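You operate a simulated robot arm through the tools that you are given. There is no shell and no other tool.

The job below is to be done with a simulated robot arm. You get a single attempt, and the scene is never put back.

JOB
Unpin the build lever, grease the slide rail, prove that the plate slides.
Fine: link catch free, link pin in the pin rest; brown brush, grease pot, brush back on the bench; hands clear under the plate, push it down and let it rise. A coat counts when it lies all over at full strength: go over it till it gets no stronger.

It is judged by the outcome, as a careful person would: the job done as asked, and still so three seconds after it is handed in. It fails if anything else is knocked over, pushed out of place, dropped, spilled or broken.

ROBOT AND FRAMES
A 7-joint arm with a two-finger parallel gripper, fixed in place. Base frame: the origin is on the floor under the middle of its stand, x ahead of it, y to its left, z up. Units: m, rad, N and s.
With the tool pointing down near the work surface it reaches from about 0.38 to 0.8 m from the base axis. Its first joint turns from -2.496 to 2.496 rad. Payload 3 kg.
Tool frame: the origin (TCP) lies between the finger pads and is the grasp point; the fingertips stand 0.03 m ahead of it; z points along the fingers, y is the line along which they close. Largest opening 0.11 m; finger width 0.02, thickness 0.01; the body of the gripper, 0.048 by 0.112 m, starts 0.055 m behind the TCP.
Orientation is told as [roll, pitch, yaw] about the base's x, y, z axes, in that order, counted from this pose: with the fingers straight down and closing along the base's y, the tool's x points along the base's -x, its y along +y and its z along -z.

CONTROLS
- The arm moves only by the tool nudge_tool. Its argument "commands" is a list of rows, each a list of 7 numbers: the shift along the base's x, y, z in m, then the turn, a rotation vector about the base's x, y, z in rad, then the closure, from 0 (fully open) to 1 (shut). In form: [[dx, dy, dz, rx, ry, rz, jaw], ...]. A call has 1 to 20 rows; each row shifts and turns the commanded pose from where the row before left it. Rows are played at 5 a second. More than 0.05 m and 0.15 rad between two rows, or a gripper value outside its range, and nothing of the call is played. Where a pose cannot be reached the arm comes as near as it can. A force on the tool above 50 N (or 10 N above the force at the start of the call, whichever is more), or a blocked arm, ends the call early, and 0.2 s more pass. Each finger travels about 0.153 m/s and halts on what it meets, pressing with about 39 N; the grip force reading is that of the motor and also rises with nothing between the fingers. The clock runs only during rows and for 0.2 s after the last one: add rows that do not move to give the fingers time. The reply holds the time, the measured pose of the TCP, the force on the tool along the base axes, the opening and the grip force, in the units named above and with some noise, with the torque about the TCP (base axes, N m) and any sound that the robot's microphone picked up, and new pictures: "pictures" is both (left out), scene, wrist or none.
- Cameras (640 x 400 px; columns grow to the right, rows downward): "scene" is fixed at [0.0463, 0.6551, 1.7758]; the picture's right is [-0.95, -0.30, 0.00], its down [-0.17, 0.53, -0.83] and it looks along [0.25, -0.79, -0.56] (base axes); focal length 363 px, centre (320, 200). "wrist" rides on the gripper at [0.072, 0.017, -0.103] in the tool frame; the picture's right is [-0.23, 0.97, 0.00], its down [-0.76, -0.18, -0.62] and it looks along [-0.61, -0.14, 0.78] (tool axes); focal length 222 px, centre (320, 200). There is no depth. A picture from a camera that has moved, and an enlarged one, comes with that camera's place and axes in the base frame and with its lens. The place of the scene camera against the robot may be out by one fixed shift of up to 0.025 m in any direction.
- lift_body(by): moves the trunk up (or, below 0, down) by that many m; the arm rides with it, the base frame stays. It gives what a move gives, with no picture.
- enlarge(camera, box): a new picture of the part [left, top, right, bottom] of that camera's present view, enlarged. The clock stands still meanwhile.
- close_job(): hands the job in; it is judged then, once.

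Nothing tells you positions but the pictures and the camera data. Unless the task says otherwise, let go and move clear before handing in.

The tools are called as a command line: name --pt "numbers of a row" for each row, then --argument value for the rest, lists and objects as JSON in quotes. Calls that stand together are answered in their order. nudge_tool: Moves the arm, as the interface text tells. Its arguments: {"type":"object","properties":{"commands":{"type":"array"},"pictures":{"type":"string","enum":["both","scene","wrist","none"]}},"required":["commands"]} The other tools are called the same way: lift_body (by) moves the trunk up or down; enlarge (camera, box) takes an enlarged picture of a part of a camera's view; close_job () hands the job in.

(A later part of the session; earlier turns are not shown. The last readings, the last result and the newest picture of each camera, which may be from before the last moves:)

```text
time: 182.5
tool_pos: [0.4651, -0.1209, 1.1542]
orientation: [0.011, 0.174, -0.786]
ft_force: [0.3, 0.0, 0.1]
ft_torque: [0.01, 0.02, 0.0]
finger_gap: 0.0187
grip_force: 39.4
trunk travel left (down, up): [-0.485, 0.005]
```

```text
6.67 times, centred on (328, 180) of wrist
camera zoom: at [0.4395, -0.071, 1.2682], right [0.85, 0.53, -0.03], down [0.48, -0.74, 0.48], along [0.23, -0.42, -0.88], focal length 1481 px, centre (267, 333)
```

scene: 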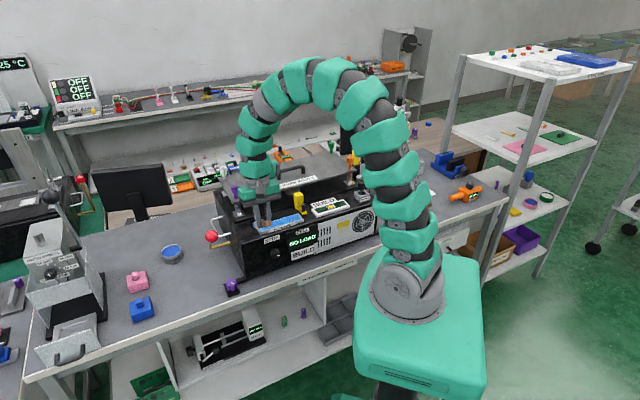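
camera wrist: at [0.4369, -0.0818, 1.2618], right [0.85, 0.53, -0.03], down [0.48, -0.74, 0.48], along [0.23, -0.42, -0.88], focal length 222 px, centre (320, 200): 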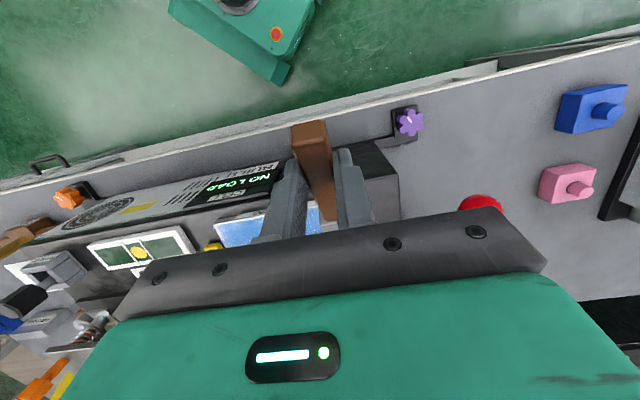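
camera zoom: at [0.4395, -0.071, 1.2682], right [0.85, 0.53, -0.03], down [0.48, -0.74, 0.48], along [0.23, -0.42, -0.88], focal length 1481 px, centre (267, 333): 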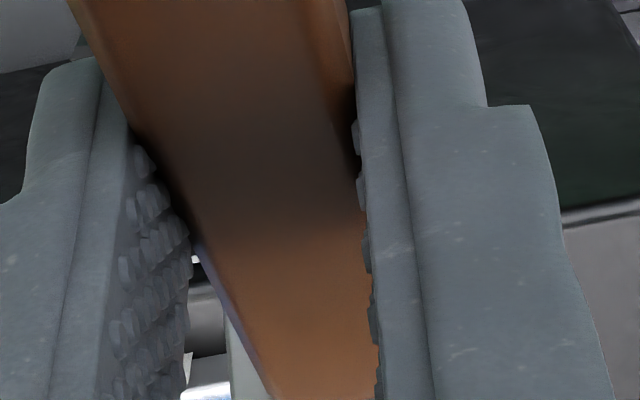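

nudge_tool --pt "0 0 0.03 0 0 0 1" --pt "0 0 0.03 0 0 0 1" --pt "0 0.03 0 -0.03 -0.03 0 1" --pt "0 0.03 0 -0.03 -0.03 0 1" --pt "0 0.03 0 -0.03 -0.03 0 1" --pt "-0.005 0.025 0 -0.03 -0.03 0 1" --pt "0 0 0 0 0 0 1" --pictures "wrist"

enlarge --camera "wrist" --box '[170, 130, 290, 205]'

enlarge --camera "scene" --box '[250, 208, 282, 238]'

```text
time: 184.1
tool_pos: [0.4614, -0.0026, 1.2176]
orientation: [0.01, 0.003, -0.785]
ft_force: [-0.7, 0.2, -0.5]
ft_torque: [-0.04, 0.03, 0.04]
finger_gap: 0.0187
grip_force: 39.1
trunk travel left (down, up): [-0.485, 0.005]
camera wrist: at [0.4211, 0.0602, 1.32], right [0.85, 0.53, 0.01], down [0.41, -0.67, 0.62], along [0.33, -0.52, -0.79], focal length 222 px, centre (320, 200)
```

wrist: 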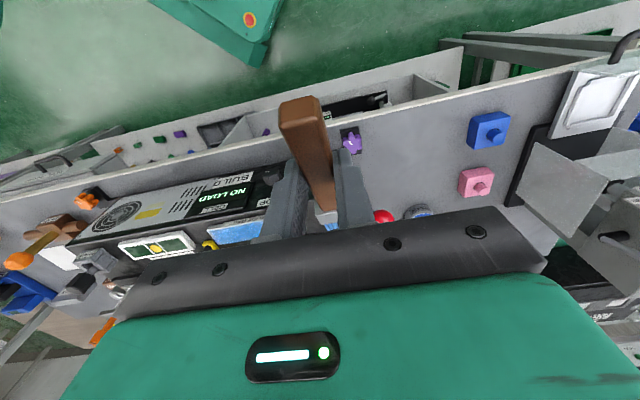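

```text
5.33 times, centred on (230, 168) of wrist
camera zoom: at [0.4211, 0.0602, 1.32], right [0.85, 0.53, 0.01], down [0.41, -0.67, 0.62], along [0.33, -0.52, -0.79], focal length 1185 px, centre (800, 373)
```

zoom: 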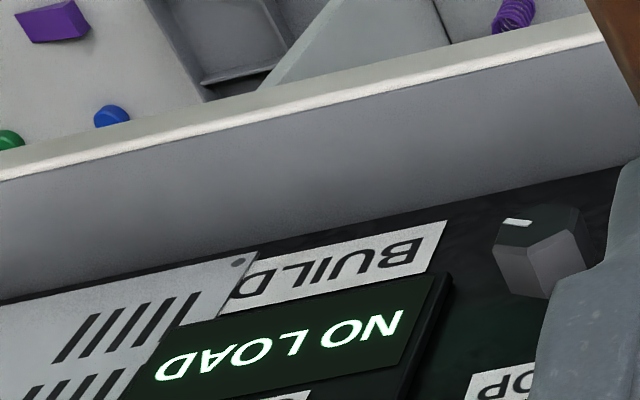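

```text
13.33 times, centred on (266, 223) of scene
camera zoom: at [0.0463, 0.6551, 1.7758], right [-0.95, -0.3, 0.0], down [-0.17, 0.53, -0.83], along [0.25, -0.79, -0.56], focal length 4836 px, centre (1040, -107)
```

zoom: 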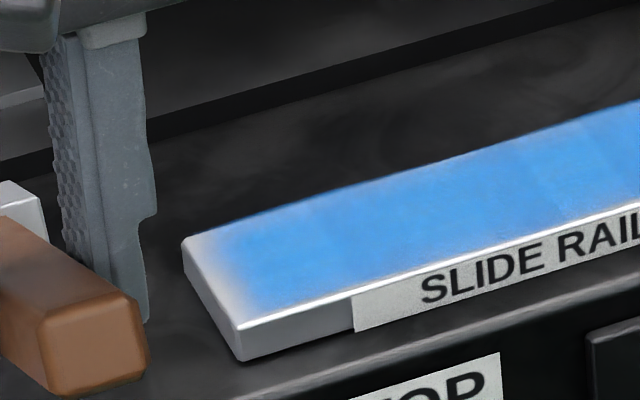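

enlarge --camera "wrist" --box '[196, 205, 276, 255]'

enlarge --camera "scene" --box '[270, 204, 310, 234]'

```text
8.00 times, centred on (236, 230) of wrist
camera zoom: at [0.4211, 0.0602, 1.32], right [0.85, 0.53, 0.01], down [0.41, -0.67, 0.62], along [0.33, -0.52, -0.79], focal length 1777 px, centre (992, -40)
```

zoom: 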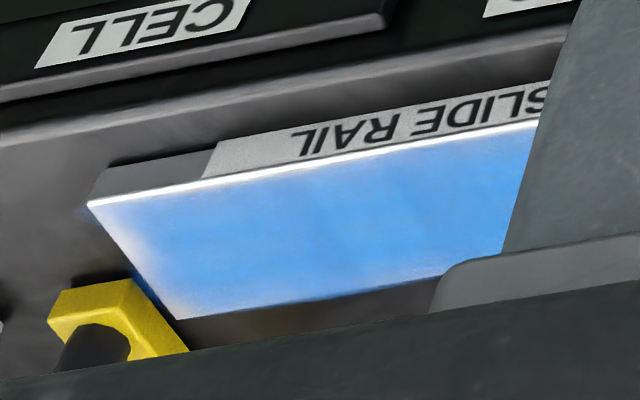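

```text
13.33 times, centred on (290, 219) of scene
camera zoom: at [0.0463, 0.6551, 1.7758], right [-0.95, -0.3, 0.0], down [-0.17, 0.53, -0.83], along [0.25, -0.79, -0.56], focal length 4836 px, centre (720, -53)
```

zoom: 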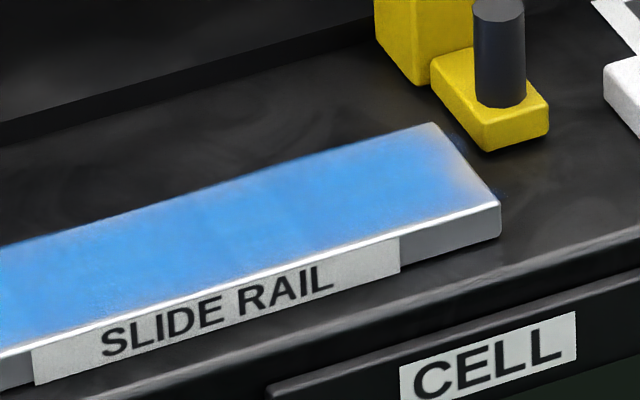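

The pale border at the ends is unchanged after extra dwelling there, while the rest is uniform and no stronger than a full load ago, so I take the coat as saturated. Now I'll bring the brush back over its original place on the bench.

nudge_tool --pt "0.0417 0.002 0 0 0 0 1" --pt "0.0417 0.002 0 0 0 0 1" --pt "0.0417 0.002 0 0 0 0 1" --pt "0.0417 0.002 0 0 0 0 1" --pt "0.0417 0.002 0 0 0 0 1" --pt "0.0417 0.002 0 0 0 0 1" --pt "0 0 -0.03 -0.08 -0.08 0 1" --pt "0 0 -0.03 -0.08 -0.08 0 1" --pt "0 0 -0.03 -0.08 -0.08 0 1" --pt "0 0 -0.05 0 0 0 1" --pt "0 0 -0.05 0 0 0 1" --pt "0 0 -0.05 0 0 0 1" --pt "0 0 0 0 0 0 1"

enlarge --camera "scene" --box '[130, 210, 258, 300]'

enlarge --camera "wrist" --box '[220, 70, 420, 195]'

```text
time: 186.9
tool_pos: [0.7127, 0.0104, 0.9787]
orientation: [0.01, -0.334, -0.784]
ft_force: [0.1, -0.8, 0.3]
ft_torque: [0.03, 0.03, 0.0]
finger_gap: 0.0187
grip_force: 39.1
trunk travel left (down, up): [-0.485, 0.005]
camera wrist: at [0.6516, 0.0942, 1.0513], right [0.84, 0.54, 0.08], down [0.24, -0.5, 0.84], along [0.49, -0.68, -0.54], focal length 222 px, centre (320, 200)
```

scene: 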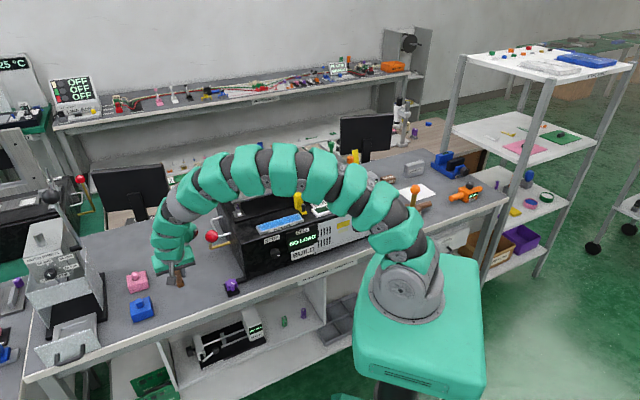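
wrist: 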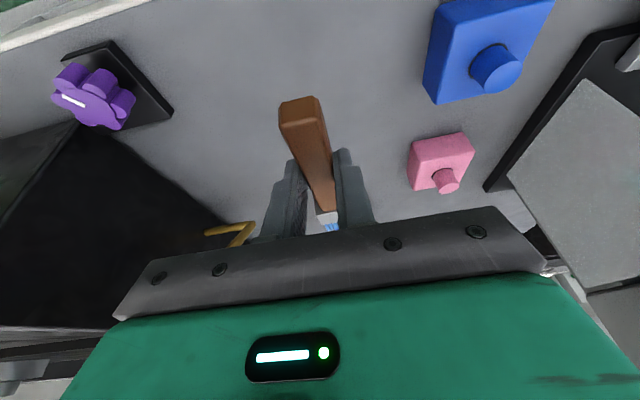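

```text
4.44 times, centred on (194, 255) of scene
camera zoom: at [0.0463, 0.6551, 1.7758], right [-0.95, -0.3, 0.0], down [-0.17, 0.53, -0.83], along [0.25, -0.79, -0.56], focal length 1612 px, centre (880, -44)
```

zoom: 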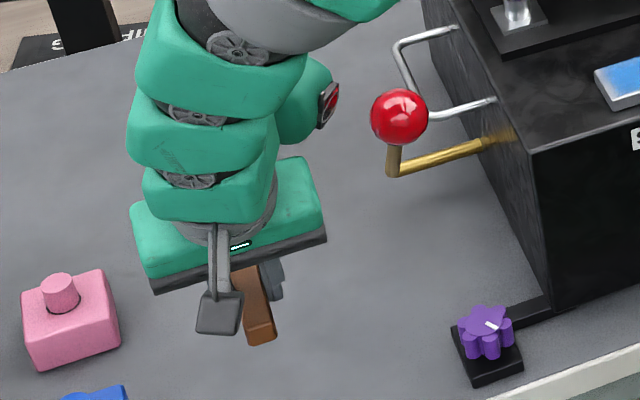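

```text
3.20 times, centred on (320, 132) of wrist
camera zoom: at [0.6516, 0.0942, 1.0513], right [0.84, 0.54, 0.08], down [0.24, -0.5, 0.84], along [0.49, -0.68, -0.54], focal length 711 px, centre (320, 416)
```

zoom: 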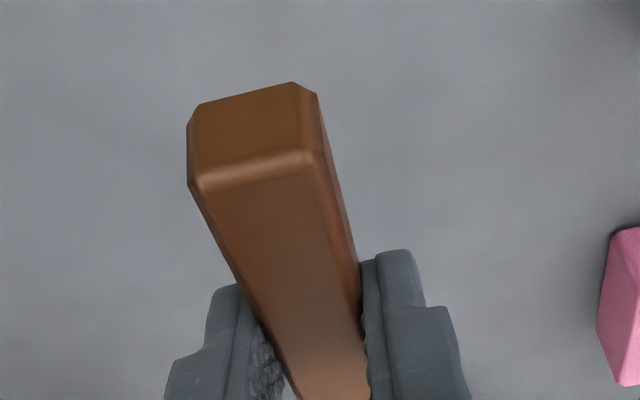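

nudge_tool --pt "0 0 -0.04 0.018 0.018 0 1" --pt "0 0 -0.02 0.018 0.018 0 1" --pt "0 0 -0.012 0 0 0 1" --pt "0 0 -0.004 0 0 0 1" --pt "0 0 0 0 0 0 1" --pictures "wrist"

enlarge --camera "wrist" --box '[240, 70, 400, 170]'

```text
time: 188.1
tool_pos: [0.7114, 0.0091, 0.9017]
orientation: [0.011, -0.281, -0.784]
ft_force: [-0.8, 1.9, 12.2]
ft_torque: [-0.9, -0.78, -0.01]
finger_gap: 0.0188
grip_force: 38.6
trunk travel left (down, up): [-0.485, 0.005]
camera wrist: at [0.6523, 0.09, 0.9797], right [0.84, 0.54, 0.07], down [0.26, -0.52, 0.81], along [0.47, -0.66, -0.58], focal length 222 px, centre (320, 200)
```

wrist: 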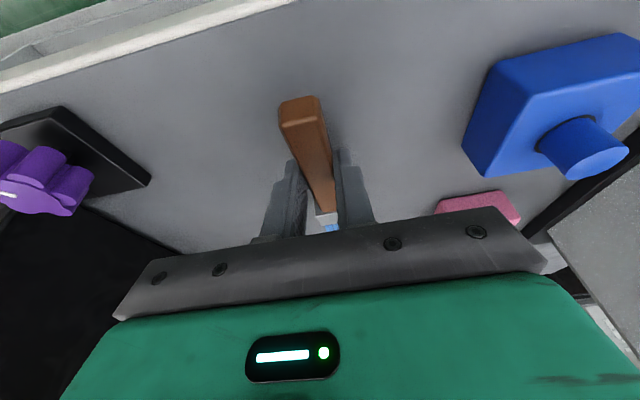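

```text
4.00 times, centred on (320, 120) of wrist
camera zoom: at [0.6523, 0.09, 0.9797], right [0.84, 0.54, 0.07], down [0.26, -0.52, 0.81], along [0.47, -0.66, -0.58], focal length 888 px, centre (320, 520)
```

zoom: 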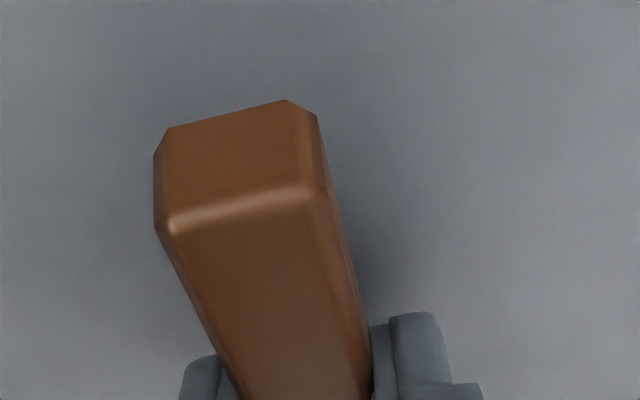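

The bristle end touched first, so I'll tilt the brush up about 5° to lie flat, then settle it down.

nudge_tool --pt "0 0 0.001 -0.03 -0.03 0 1" --pt "0 0 0 -0.03 -0.03 0 1" --pt "0 0 -0.003 0 0 0 1" --pt "0 0 -0.002 0 0 0 1" --pt "0 0 0 0 0 0 1" --pictures "none"

```text
time: 189.3
tool_pos: [0.7112, 0.0072, 0.8941]
orientation: [0.011, -0.367, -0.782]
ft_force: [0.2, -0.3, 0.5]
ft_torque: [0.01, 0.06, -0.03]
finger_gap: 0.0185
grip_force: 39.0
trunk travel left (down, up): [-0.485, 0.005]
```

nudge_tool --pt "0 0 -0.001 0 0 0 1" --pt "0 0 -0.001 0 0 0 1" --pt "0 0 0 0 0 0 1" --pictures "wrist"

enlarge --camera "wrist" --box '[240, 70, 400, 170]'

```text
time: 190.1
tool_pos: [0.7126, 0.0068, 0.895]
orientation: [0.012, -0.37, -0.783]
ft_force: [1.3, -1.2, 9.8]
ft_torque: [-0.64, -0.44, -0.05]
finger_gap: 0.0185
grip_force: 39.0
trunk travel left (down, up): [-0.485, 0.005]
camera wrist: at [0.649, 0.0932, 0.9634], right [0.84, 0.54, 0.09], down [0.21, -0.47, 0.85], along [0.51, -0.69, -0.51], focal length 222 px, centre (320, 200)
```

wrist: 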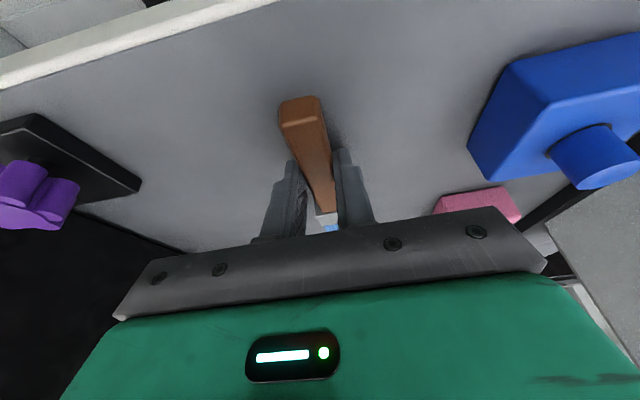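

```text
4.00 times, centred on (320, 120) of wrist
camera zoom: at [0.649, 0.0932, 0.9634], right [0.84, 0.54, 0.09], down [0.21, -0.47, 0.85], along [0.51, -0.69, -0.51], focal length 888 px, centre (320, 520)
```

zoom: 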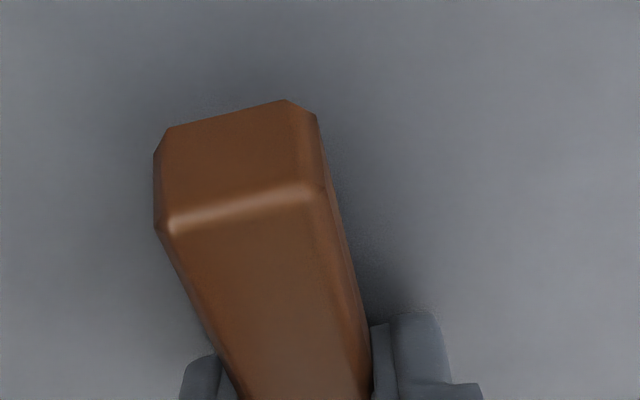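

nudge_tool --pt "0 0 0.001 -0.035 -0.035 0 1" --pt "0 0 -0.003 0 0 0 1" --pt "0 0 -0.001 0 0 0 1" --pt "0 0 0 0 0 0 1" --pictures "none"

```text
time: 191.1
tool_pos: [0.7127, 0.0072, 0.8922]
orientation: [0.011, -0.418, -0.785]
ft_force: [3.9, 0.0, 7.9]
ft_torque: [-0.09, -0.04, 0.09]
finger_gap: 0.0188
grip_force: 39.0
trunk travel left (down, up): [-0.485, 0.005]
```

nudge_tool --pt "0 0 0.0008 0 0 0 1" --pt "0 0 0 0 0 0 0.8" --pt "0 0 0 0 0 0 0.7" --pt "0 0 0 0 0 0 0.6" --pt "0 0 0 0 0 0 0.6" --pictures "wrist"

enlarge --camera "wrist" --box '[240, 70, 400, 170]'

```text
time: 192.3
tool_pos: [0.7116, 0.0063, 0.8914]
orientation: [0.01, -0.418, -0.784]
ft_force: [2.5, 7.7, 9.2]
ft_torque: [0.04, 0.03, -0.05]
finger_gap: 0.0402
grip_force: 0.1
trunk travel left (down, up): [-0.485, 0.005]
camera wrist: at [0.6458, 0.0953, 0.9557], right [0.83, 0.55, 0.1], down [0.18, -0.44, 0.88], along [0.52, -0.71, -0.47], focal length 222 px, centre (320, 200)
```

wrist: 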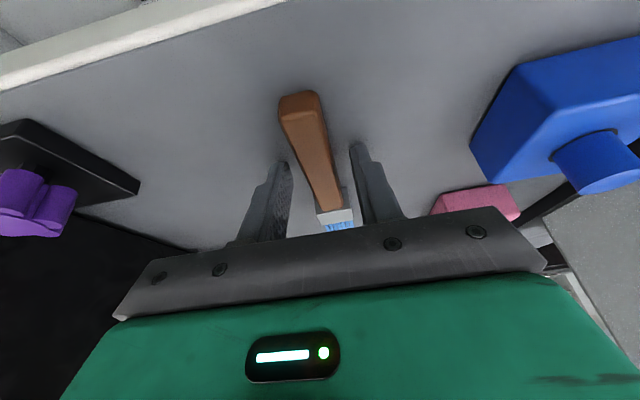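

```text
4.00 times, centred on (320, 120) of wrist
camera zoom: at [0.6458, 0.0953, 0.9557], right [0.83, 0.55, 0.1], down [0.18, -0.44, 0.88], along [0.52, -0.71, -0.47], focal length 888 px, centre (320, 520)
```

zoom: 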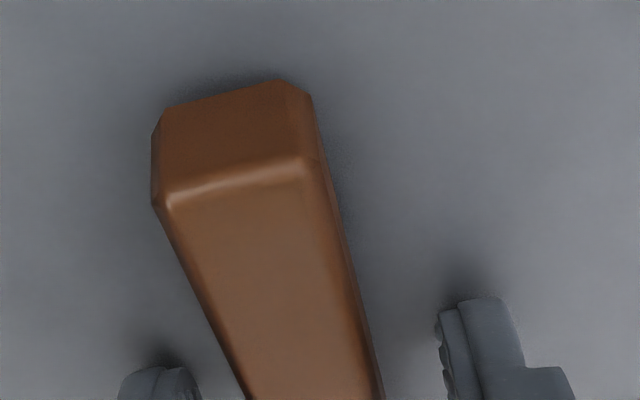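

The brush is lying on the bench and is free of the fingers. I'll rise straight up and check it.

nudge_tool --pt "0 0 0.005 0 0 0 0.6" --pt "0 0 0.02 0 0 0 0.6" --pt "0 0 0.04 0 0 0 0.6" --pt "0 0 0.04 0 0 0 0.6" --pt "0 0 0.04 0.074 0.074 0 0.6" --pt "0 0 0.04 0.074 0.074 0 0.6" --pt "-0.02 0.02 0.03 0.074 0.074 0 0.6" --pt "-0.02 0.02 0.03 0.074 0.074 0 0.6" --pt "0 0 0 0 0 0 0.6"

enlarge --camera "wrist" --box '[220, 70, 420, 195]'

enlarge --camera "scene" --box '[100, 220, 260, 320]'

```text
time: 194.3
tool_pos: [0.6698, 0.05, 1.1369]
orientation: [0.012, 0.004, -0.783]
ft_force: [0.1, -0.9, -0.1]
ft_torque: [-0.01, 0.01, -0.02]
finger_gap: 0.0441
grip_force: 0.0
trunk travel left (down, up): [-0.485, 0.005]
camera wrist: at [0.6292, 0.1121, 1.239], right [0.85, 0.53, 0.01], down [0.41, -0.67, 0.62], along [0.33, -0.52, -0.79], focal length 222 px, centre (320, 200)
```

scene: 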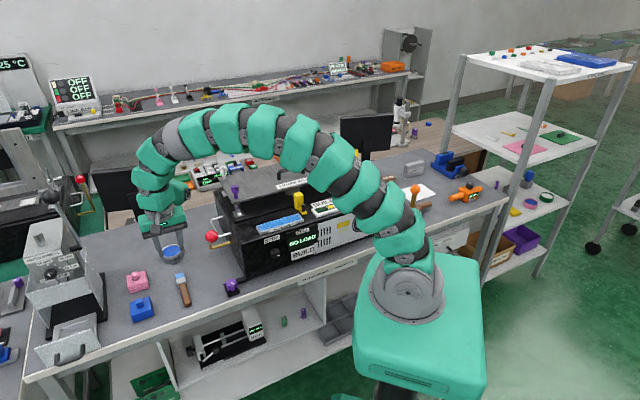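
wrist: 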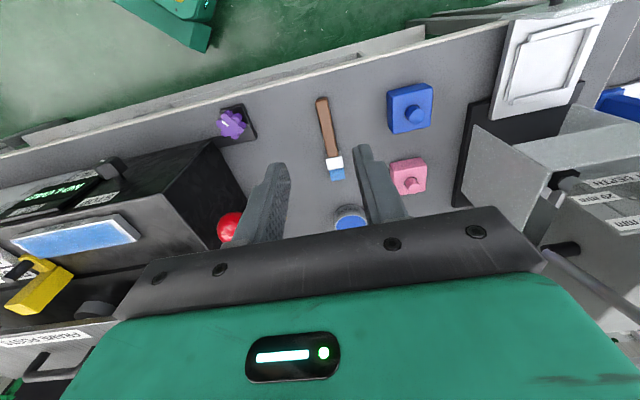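

```text
3.20 times, centred on (320, 132) of wrist
camera zoom: at [0.6292, 0.1121, 1.239], right [0.85, 0.53, 0.01], down [0.41, -0.67, 0.62], along [0.33, -0.52, -0.79], focal length 711 px, centre (320, 416)
```

zoom: 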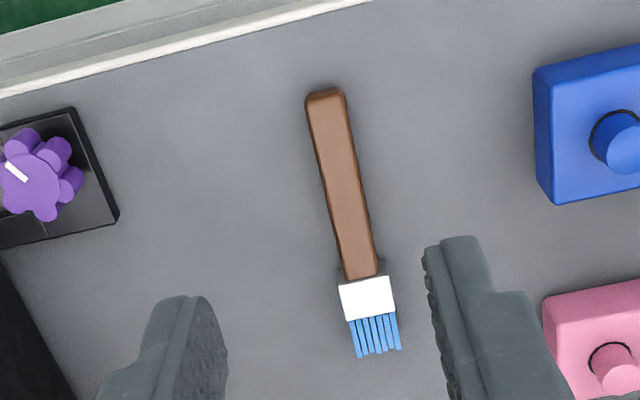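

```text
4.00 times, centred on (180, 270) of scene
camera zoom: at [0.0463, 0.6551, 1.7758], right [-0.95, -0.3, 0.0], down [-0.17, 0.53, -0.83], along [0.25, -0.79, -0.56], focal length 1451 px, centre (880, -80)
```

zoom: 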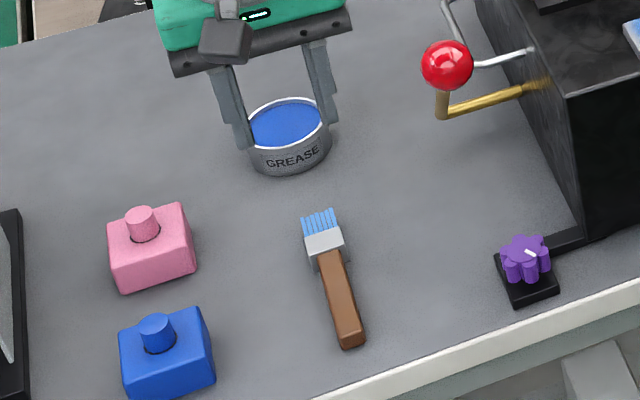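

The brush is back on the bench where it was. From here I can see the whole rail, so I'll check the coat from this angle before going on to the plate.

enlarge --camera "wrist" --box '[0, 200, 160, 280]'

enlarge --camera "scene" --box '[246, 200, 316, 240]'

enlarge --camera "scene" --box '[200, 130, 400, 250]'

```text
4.00 times, centred on (80, 240) of wrist
camera zoom: at [0.6292, 0.1121, 1.239], right [0.85, 0.53, 0.01], down [0.41, -0.67, 0.62], along [0.33, -0.52, -0.79], focal length 888 px, centre (1280, 40)
```

zoom: 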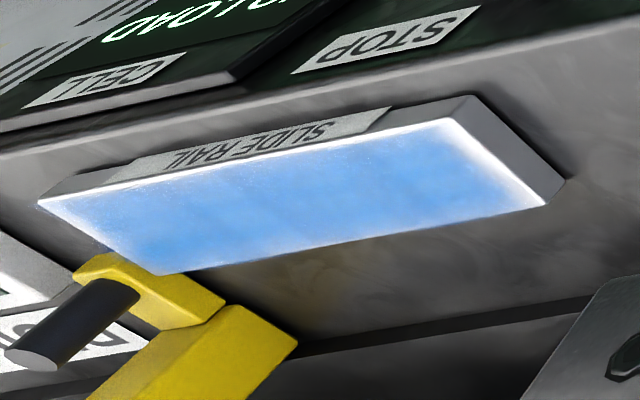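

```text
9.14 times, centred on (281, 220) of scene
camera zoom: at [0.0463, 0.6551, 1.7758], right [-0.95, -0.3, 0.0], down [-0.17, 0.53, -0.83], along [0.25, -0.79, -0.56], focal length 3316 px, centre (677, 17)
```

zoom: 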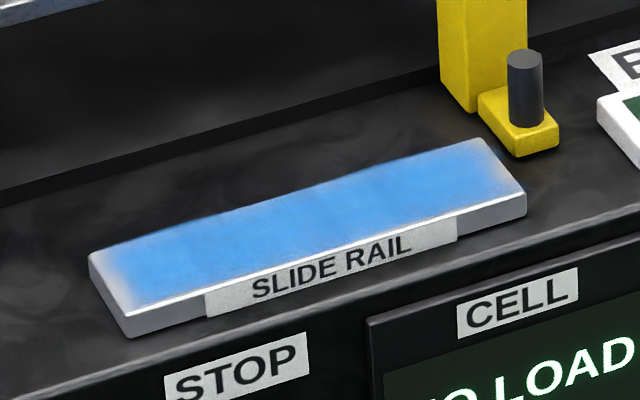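

```text
3.20 times, centred on (300, 190) of scene
camera zoom: at [0.0463, 0.6551, 1.7758], right [-0.95, -0.3, 0.0], down [-0.17, 0.53, -0.83], along [0.25, -0.79, -0.56], focal length 1161 px, centre (384, 232)
```

zoom: 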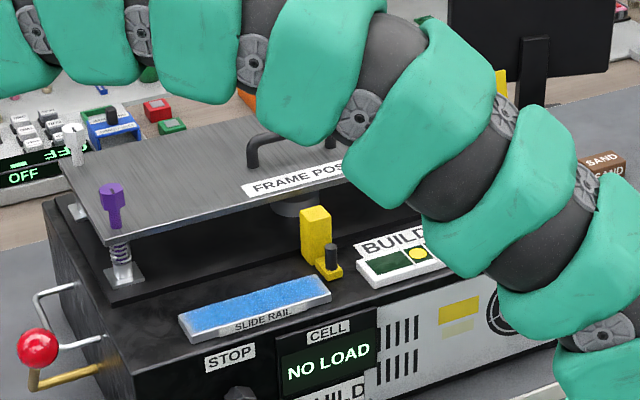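

The coat covers the rail evenly, so the greasing is done. Next I'll rise, close the fingers and move over the machine to look at the plate and how to press it, keeping everything clear from under it.

nudge_tool --pt "0 0 0.045 0 0 0 0.8" --pt "0 0 0.045 0 0 0 1" --pt "0 0 0.045 0 0 0 1" --pt "-0.022 -0.041 0 -0.005 0 0 1" --pt "-0.022 -0.041 0 0 0 0 1" --pt "-0.022 -0.041 0 0 0 0 1" --pt "-0.022 -0.041 0 0 0 0 1" --pt "-0.022 -0.041 0 0 0 0 1" --pt "-0.022 -0.041 0 0 0 0 1" --pt "-0.022 -0.041 0 0 0 0 1" --pt "-0.022 -0.041 0 0 0 0 1" --pt "-0.022 -0.041 0 0 0 0 1" --pt "-0.022 -0.041 0 0 0 0 1" --pt "0 0 0 0 0 0 1"

enlarge --camera "wrist" --box '[180, 40, 460, 215]'

enlarge --camera "scene" --box '[200, 140, 400, 260]'

```text
time: 197.3
tool_pos: [0.4557, -0.3591, 1.2728]
orientation: [0.008, -0.005, -0.783]
ft_force: [0.8, -0.4, -0.1]
ft_torque: [0.0, 0.01, 0.02]
finger_gap: 0.0001
grip_force: 37.8
trunk travel left (down, up): [-0.485, 0.005]
camera wrist: at [0.4155, -0.2966, 1.375], right [0.85, 0.53, 0.01], down [0.41, -0.67, 0.62], along [0.33, -0.53, -0.78], focal length 222 px, centre (320, 200)
```

scene: 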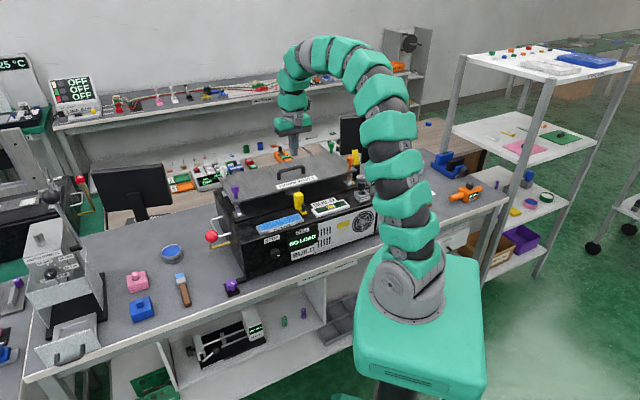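
wrist: 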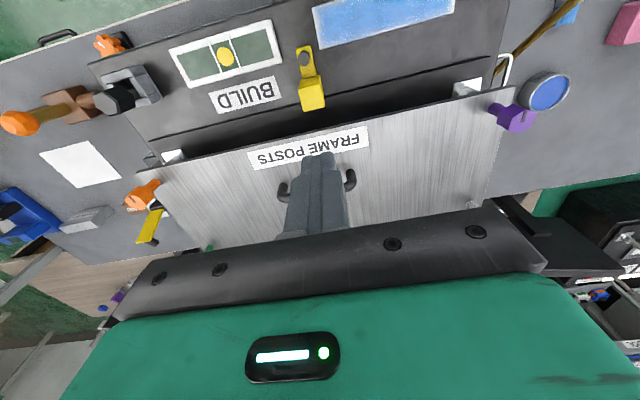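

```text
2.29 times, centred on (320, 128) of wrist
camera zoom: at [0.4155, -0.2966, 1.375], right [0.85, 0.53, 0.01], down [0.41, -0.67, 0.62], along [0.33, -0.53, -0.78], focal length 508 px, centre (320, 366)
```

zoom: 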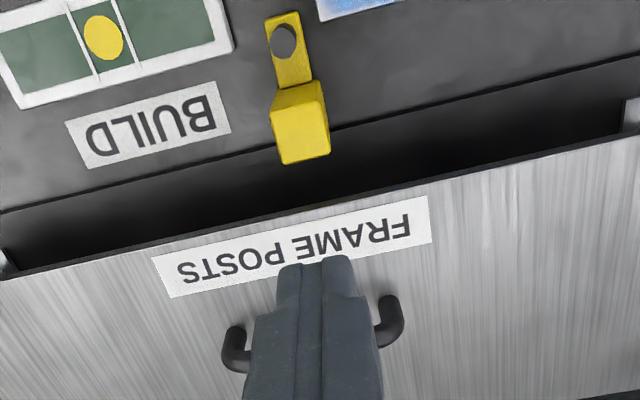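

```text
3.20 times, centred on (300, 200) of scene
camera zoom: at [0.0463, 0.6551, 1.7758], right [-0.95, -0.3, 0.0], down [-0.17, 0.53, -0.83], along [0.25, -0.79, -0.56], focal length 1161 px, centre (384, 200)
```

zoom: 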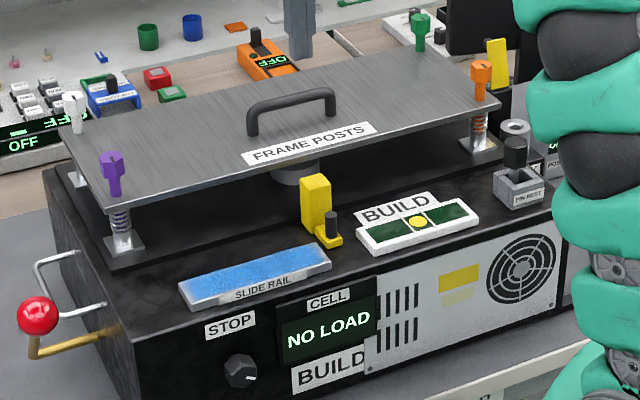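

The plate is clear underneath: the yellow block stands in front of its edge. I'll open the fingers to see the plate's handle between them and locate it exactly.

nudge_tool --pt "0 0 0 0 0 0 0" --pt "0 0 0 0 0 0 0" --pt "0 0 0 0 0 0 0" --pictures "wrist"

enlarge --camera "wrist" --box '[240, 120, 400, 220]'

enlarge --camera "scene" --box '[258, 155, 322, 195]'

```text
time: 198.1
tool_pos: [0.4565, -0.3591, 1.2726]
orientation: [0.007, -0.002, -0.784]
ft_force: [0.7, 0.2, 0.0]
ft_torque: [-0.01, -0.02, 0.0]
finger_gap: 0.1097
grip_force: 0.0
trunk travel left (down, up): [-0.485, 0.005]
camera wrist: at [0.4158, -0.2959, 1.3751], right [0.85, 0.53, 0.01], down [0.41, -0.67, 0.62], along [0.33, -0.53, -0.78], focal length 222 px, centre (320, 200)
```

wrist: 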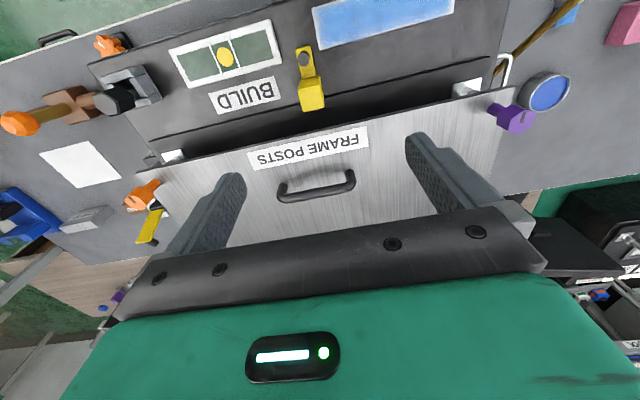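

```text
4.00 times, centred on (320, 170) of wrist
camera zoom: at [0.4158, -0.2959, 1.3751], right [0.85, 0.53, 0.01], down [0.41, -0.67, 0.62], along [0.33, -0.53, -0.78], focal length 888 px, centre (320, 320)
```

zoom: 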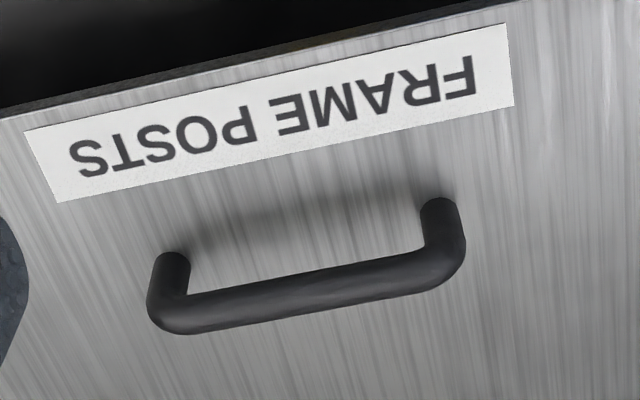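

```text
10.00 times, centred on (290, 175) of scene
camera zoom: at [0.0463, 0.6551, 1.7758], right [-0.95, -0.3, 0.0], down [-0.17, 0.53, -0.83], along [0.25, -0.79, -0.56], focal length 3627 px, centre (620, 450)
```

zoom: 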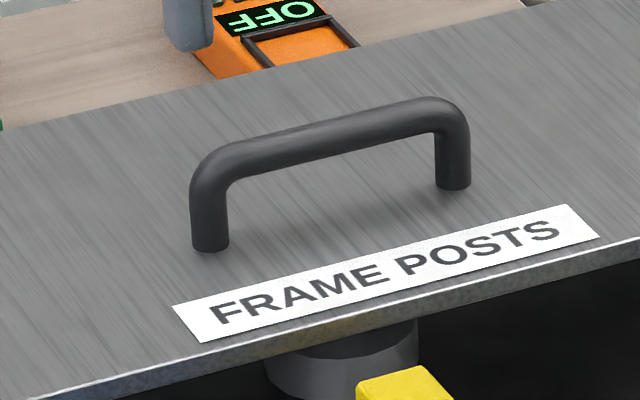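

nudge_tool --pt "0.016 -0.0314 0 -0.004 0.002 0 0" --pt "0.016 -0.0314 -0.01 0 0 0 0" --pt "0.016 -0.0314 -0.015 0 0 0 0" --pt "0 0 -0.015 0 0 0 0" --pt "0 0 0 0 0 0 0" --pictures "wrist"

enlarge --camera "wrist" --box '[240, 100, 400, 200]'

```text
time: 199.3
tool_pos: [0.4997, -0.4544, 1.2341]
orientation: [0.003, -0.002, -0.783]
ft_force: [-1.3, -0.6, 0.2]
ft_torque: [-0.03, -0.01, -0.02]
finger_gap: 0.1098
grip_force: 0.0
trunk travel left (down, up): [-0.485, 0.005]
camera wrist: at [0.4608, -0.3914, 1.335], right [0.85, 0.53, 0.0], down [0.41, -0.66, 0.62], along [0.33, -0.53, -0.78], focal length 222 px, centre (320, 200)
```

wrist: 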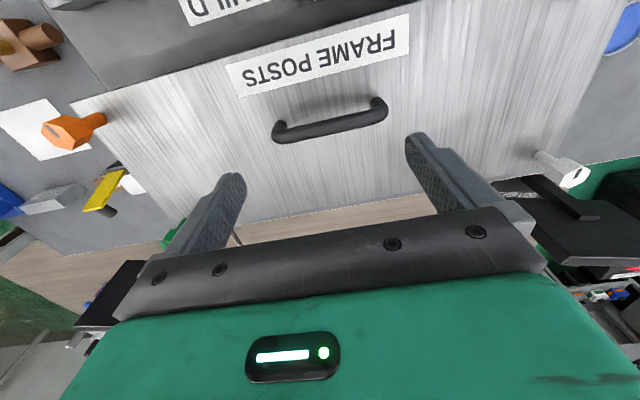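

```text
4.00 times, centred on (320, 150) of wrist
camera zoom: at [0.4608, -0.3914, 1.335], right [0.85, 0.53, 0.0], down [0.41, -0.66, 0.62], along [0.33, -0.53, -0.78], focal length 888 px, centre (320, 400)
```

zoom: 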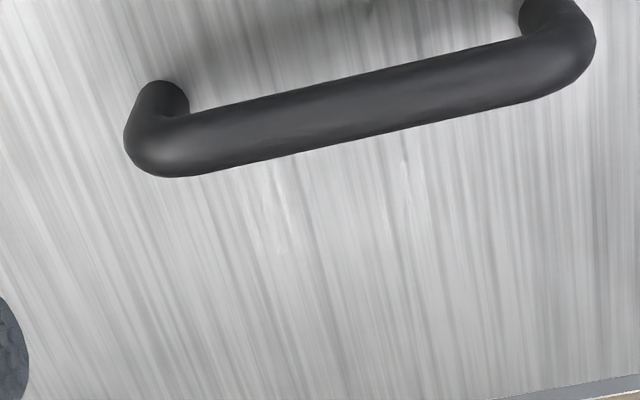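

The handle bar's centre is at about [0.508, -0.450] with its top near z≈1.144. I'll close the fingers above it and lower to touch it.

nudge_tool --pt "0.005 0.0035 0 0 0 0 1" --pt "0 0 0 0 0 0 1" --pt "0 0 -0.02 0 0 0 1" --pt "0 0 -0.02 0 0 0 1" --pt "0 0 -0.008 0 0 0 1" --pt "0 0 0 0 0 0 1"

enlarge --camera "wrist" --box '[240, 110, 400, 210]'

enlarge --camera "scene" --box '[250, 145, 330, 205]'

```text
time: 200.7
tool_pos: [0.5063, -0.4525, 1.1841]
orientation: [0.003, -0.003, -0.785]
ft_force: [0.4, 0.7, -0.1]
ft_torque: [0.02, -0.02, -0.01]
finger_gap: 0.0001
grip_force: 37.8
trunk travel left (down, up): [-0.485, 0.005]
camera wrist: at [0.4656, -0.3896, 1.2859], right [0.85, 0.53, 0.0], down [0.41, -0.66, 0.63], along [0.33, -0.53, -0.78], focal length 222 px, centre (320, 200)
```

scene: 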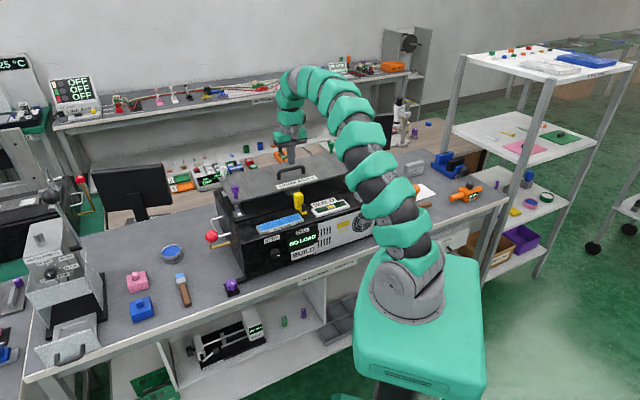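
wrist: 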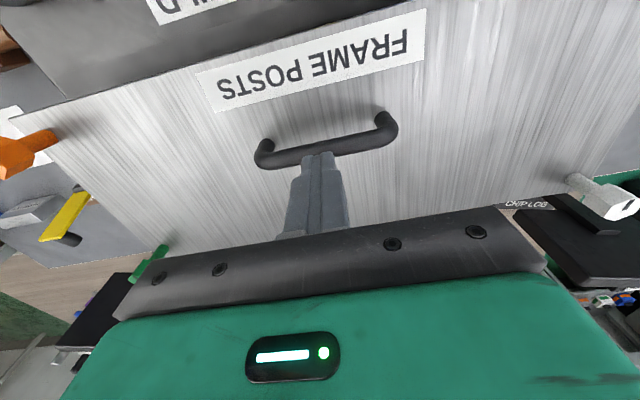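

```text
4.00 times, centred on (320, 160) of wrist
camera zoom: at [0.4656, -0.3896, 1.2859], right [0.85, 0.53, 0.0], down [0.41, -0.66, 0.63], along [0.33, -0.53, -0.78], focal length 888 px, centre (320, 360)
```

zoom: 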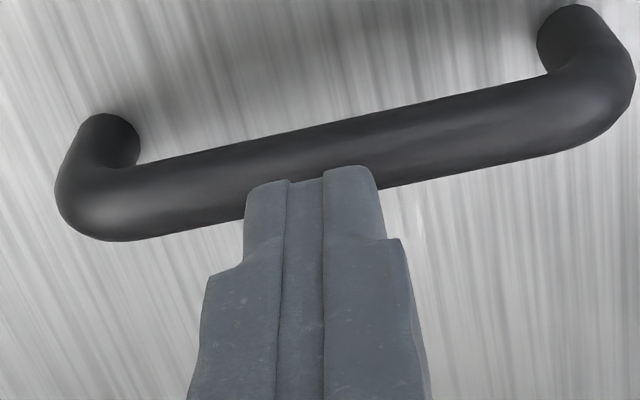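

```text
6.67 times, centred on (290, 175) of scene
camera zoom: at [0.0463, 0.6551, 1.7758], right [-0.95, -0.3, 0.0], down [-0.17, 0.53, -0.83], along [0.25, -0.79, -0.56], focal length 2418 px, centre (520, 367)
```

zoom: 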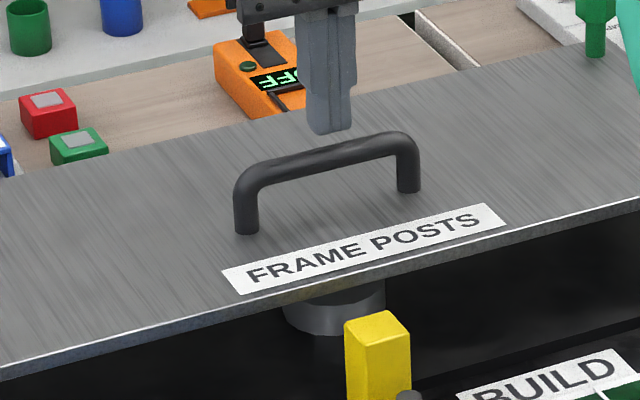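

nudge_tool --pt "-0.0035 0.0035 0 0 0 0 1" --pt "0 0 -0.004 0 0 0 1" --pt "0 0 -0.002 0 0 0 1" --pt "0 0 -0.002 0 0 0 1" --pt "0 0 0 0 0 0 1" --pictures "none"

```text
time: 201.9
tool_pos: [0.5009, -0.451, 1.1758]
orientation: [0.002, -0.004, -0.784]
ft_force: [0.0, 0.2, -0.4]
ft_torque: [0.02, 0.0, -0.03]
finger_gap: 0.0
grip_force: 38.0
trunk travel left (down, up): [-0.485, 0.005]
```

nudge_tool --pt "0 0 -0.002 0 0 0 1" --pt "0 0 -0.002 0 0 0 1" --pt "0 0 -0.002 0 0 0 1" --pt "0 0 0 0 0 0 1" --pictures "scene"

enlarge --camera "scene" --box '[250, 145, 330, 205]'

```text
time: 202.9
tool_pos: [0.5015, -0.4494, 1.1705]
orientation: [0.005, -0.003, -0.786]
ft_force: [-1.1, -4.0, 7.1]
ft_torque: [-0.09, -0.04, 0.0]
finger_gap: 0.0001
grip_force: 37.7
trunk travel left (down, up): [-0.485, 0.005]
```

scene: 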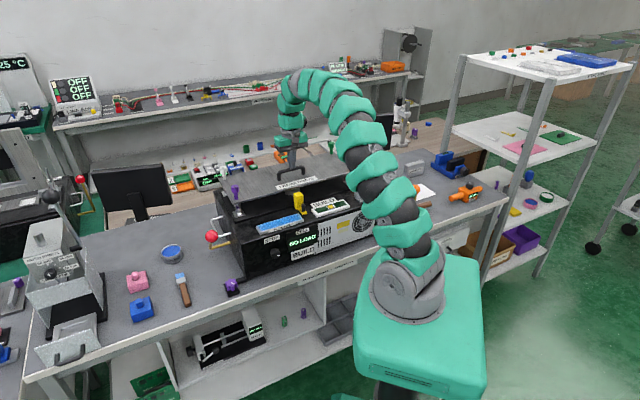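

```text
6.67 times, centred on (290, 175) of scene
camera zoom: at [0.0463, 0.6551, 1.7758], right [-0.95, -0.3, 0.0], down [-0.17, 0.53, -0.83], along [0.25, -0.79, -0.56], focal length 2418 px, centre (520, 367)
```

zoom: 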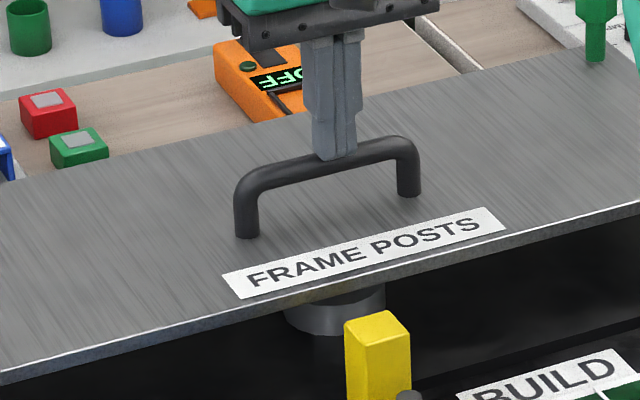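

Contact is on the middle of the handle bar and the plate has started to move under 7 N. I'll press it further down, watching the force.

nudge_tool --pt "0 0 -0.003 0 0 0 1" --pt "0 0 -0.003 0 0 0 1" --pt "0 0 -0.003 0 0 0 1" --pt "0 0 -0.003 0 0 0 1" --pt "0 0 0 0 0 0 1" --pictures "scene"

enlarge --camera "scene" --box '[200, 140, 400, 260]'

```text
time: 204.1
tool_pos: [0.501, -0.4495, 1.1578]
orientation: [0.002, -0.002, -0.787]
ft_force: [-2.0, -4.6, 9.1]
ft_torque: [-0.14, -0.05, -0.02]
finger_gap: 0.0
grip_force: 38.1
trunk travel left (down, up): [-0.485, 0.005]
```

scene: 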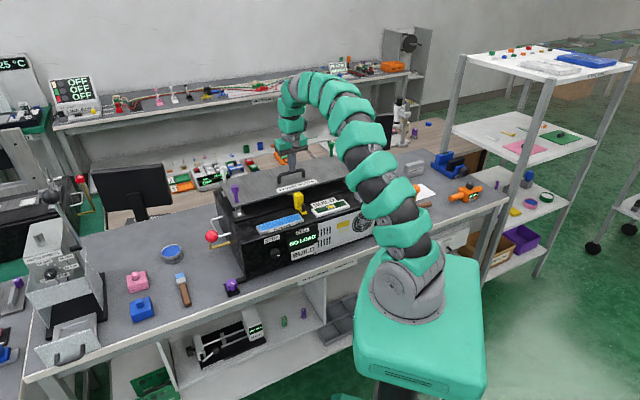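

```text
3.20 times, centred on (300, 200) of scene
camera zoom: at [0.0463, 0.6551, 1.7758], right [-0.95, -0.3, 0.0], down [-0.17, 0.53, -0.83], along [0.25, -0.79, -0.56], focal length 1161 px, centre (384, 200)
```

zoom: 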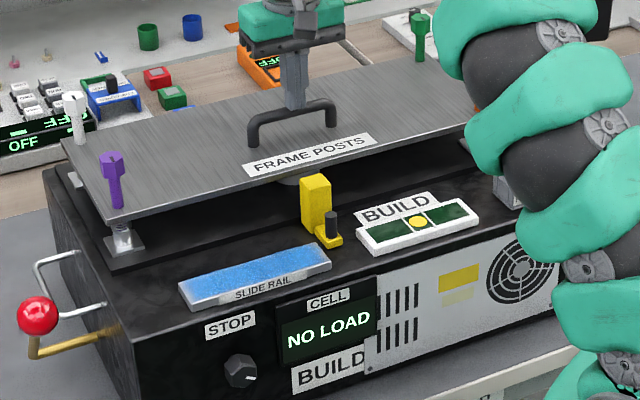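

nudge_tool --pt "0 0 -0.003 0 0 0 1" --pt "0 0 -0.003 0 0 0 1" --pt "0 0 -0.003 0 0 0 1" --pt "0 0 -0.003 0 0 0 1" --pt "0 0 0 0 0 0 1" --pictures "scene"

enlarge --camera "scene" --box '[200, 140, 400, 260]'

```text
time: 205.3
tool_pos: [0.5017, -0.4499, 1.1483]
orientation: [0.005, -0.011, -0.784]
ft_force: [4.3, -2.2, 36.0]
ft_torque: [-0.16, -0.37, -0.29]
finger_gap: 0.0
grip_force: 37.2
trunk travel left (down, up): [-0.485, 0.005]
```

scene: 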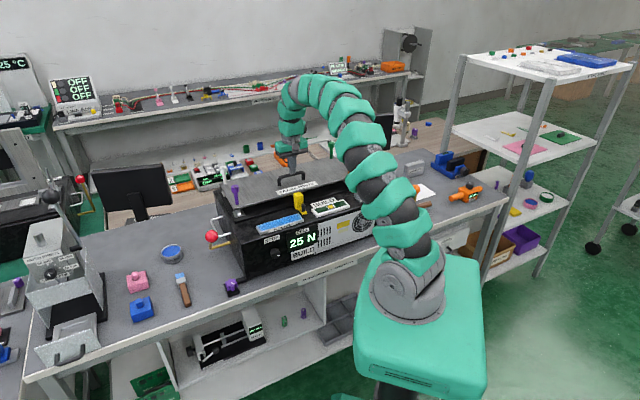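

```text
3.20 times, centred on (300, 200) of scene
camera zoom: at [0.0463, 0.6551, 1.7758], right [-0.95, -0.3, 0.0], down [-0.17, 0.53, -0.83], along [0.25, -0.79, -0.56], focal length 1161 px, centre (384, 200)
```

zoom: 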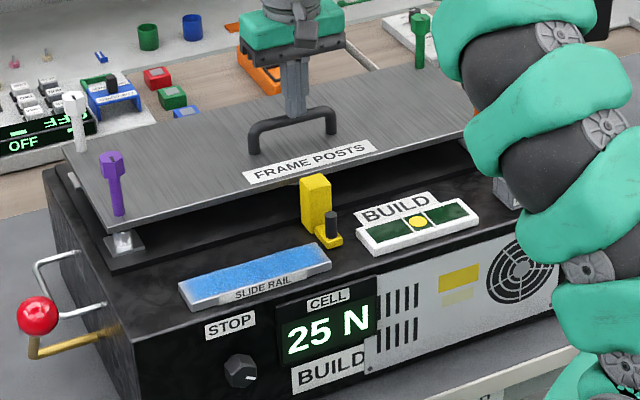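

The plate has travelled fully down and the cell reads 25 N. I'll ease off now and let the springs raise it.

nudge_tool --pt "0 0 0.002 0 0 0 1" --pt "0 0 0.003 0 0 0 1" --pt "0 0 0.003 0 0 0 1" --pt "0 0 0.003 0 0 0 1" --pt "0 0 0.003 0 0 0 1" --pt "0 0 0.003 0 0 0 1" --pt "0 0 0.003 0 0 0 1" --pt "0 0 0.004 0 0 0 1" --pt "0 0 0.005 0 0 0 1" --pt "0 0 0.01 0 0 0 1" --pt "0 0 0.02 0 0 0 1" --pt "0 0 0.03 0 0 0 1" --pt "0 0 0 0 0 0 1"

enlarge --camera "scene" --box '[200, 140, 400, 260]'

enlarge --camera "scene" --box '[250, 145, 330, 205]'

```text
time: 208.1
tool_pos: [0.5033, -0.4517, 1.235]
orientation: [0.004, -0.003, -0.786]
ft_force: [0.0, -0.4, -0.3]
ft_torque: [0.01, 0.02, 0.02]
finger_gap: 0.0
grip_force: 38.1
trunk travel left (down, up): [-0.485, 0.005]
camera wrist: at [0.4623, -0.3879, 1.3368], right [0.85, 0.53, 0.0], down [0.41, -0.66, 0.63], along [0.33, -0.53, -0.78], focal length 222 px, centre (320, 200)
```

scene: 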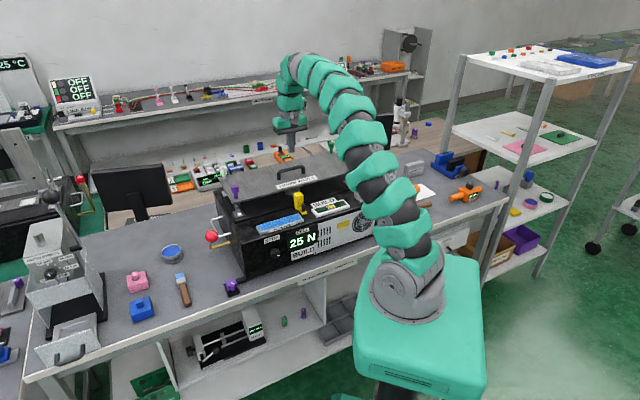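
wrist: 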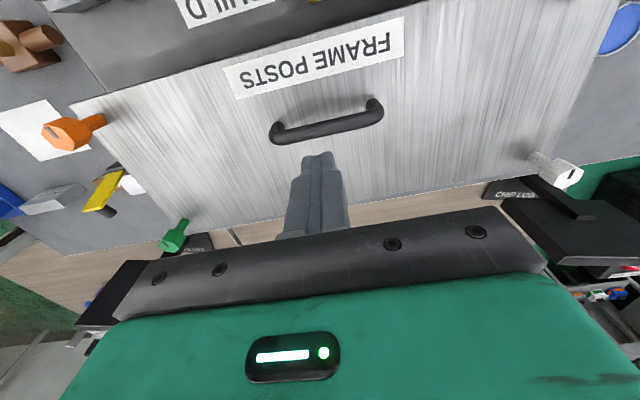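

```text
3.20 times, centred on (300, 200) of scene
camera zoom: at [0.0463, 0.6551, 1.7758], right [-0.95, -0.3, 0.0], down [-0.17, 0.53, -0.83], along [0.25, -0.79, -0.56], focal length 1161 px, centre (384, 200)
```

zoom: 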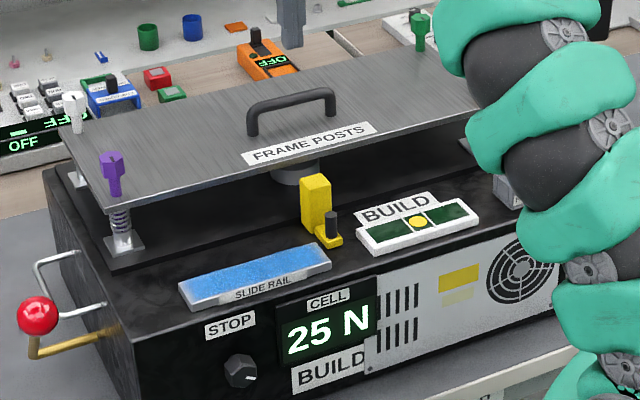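

```text
6.67 times, centred on (290, 175) of scene
camera zoom: at [0.0463, 0.6551, 1.7758], right [-0.95, -0.3, 0.0], down [-0.17, 0.53, -0.83], along [0.25, -0.79, -0.56], focal length 2418 px, centre (520, 367)
```

zoom: 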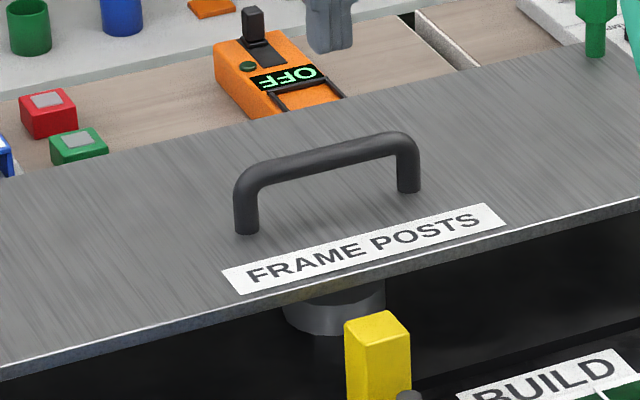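

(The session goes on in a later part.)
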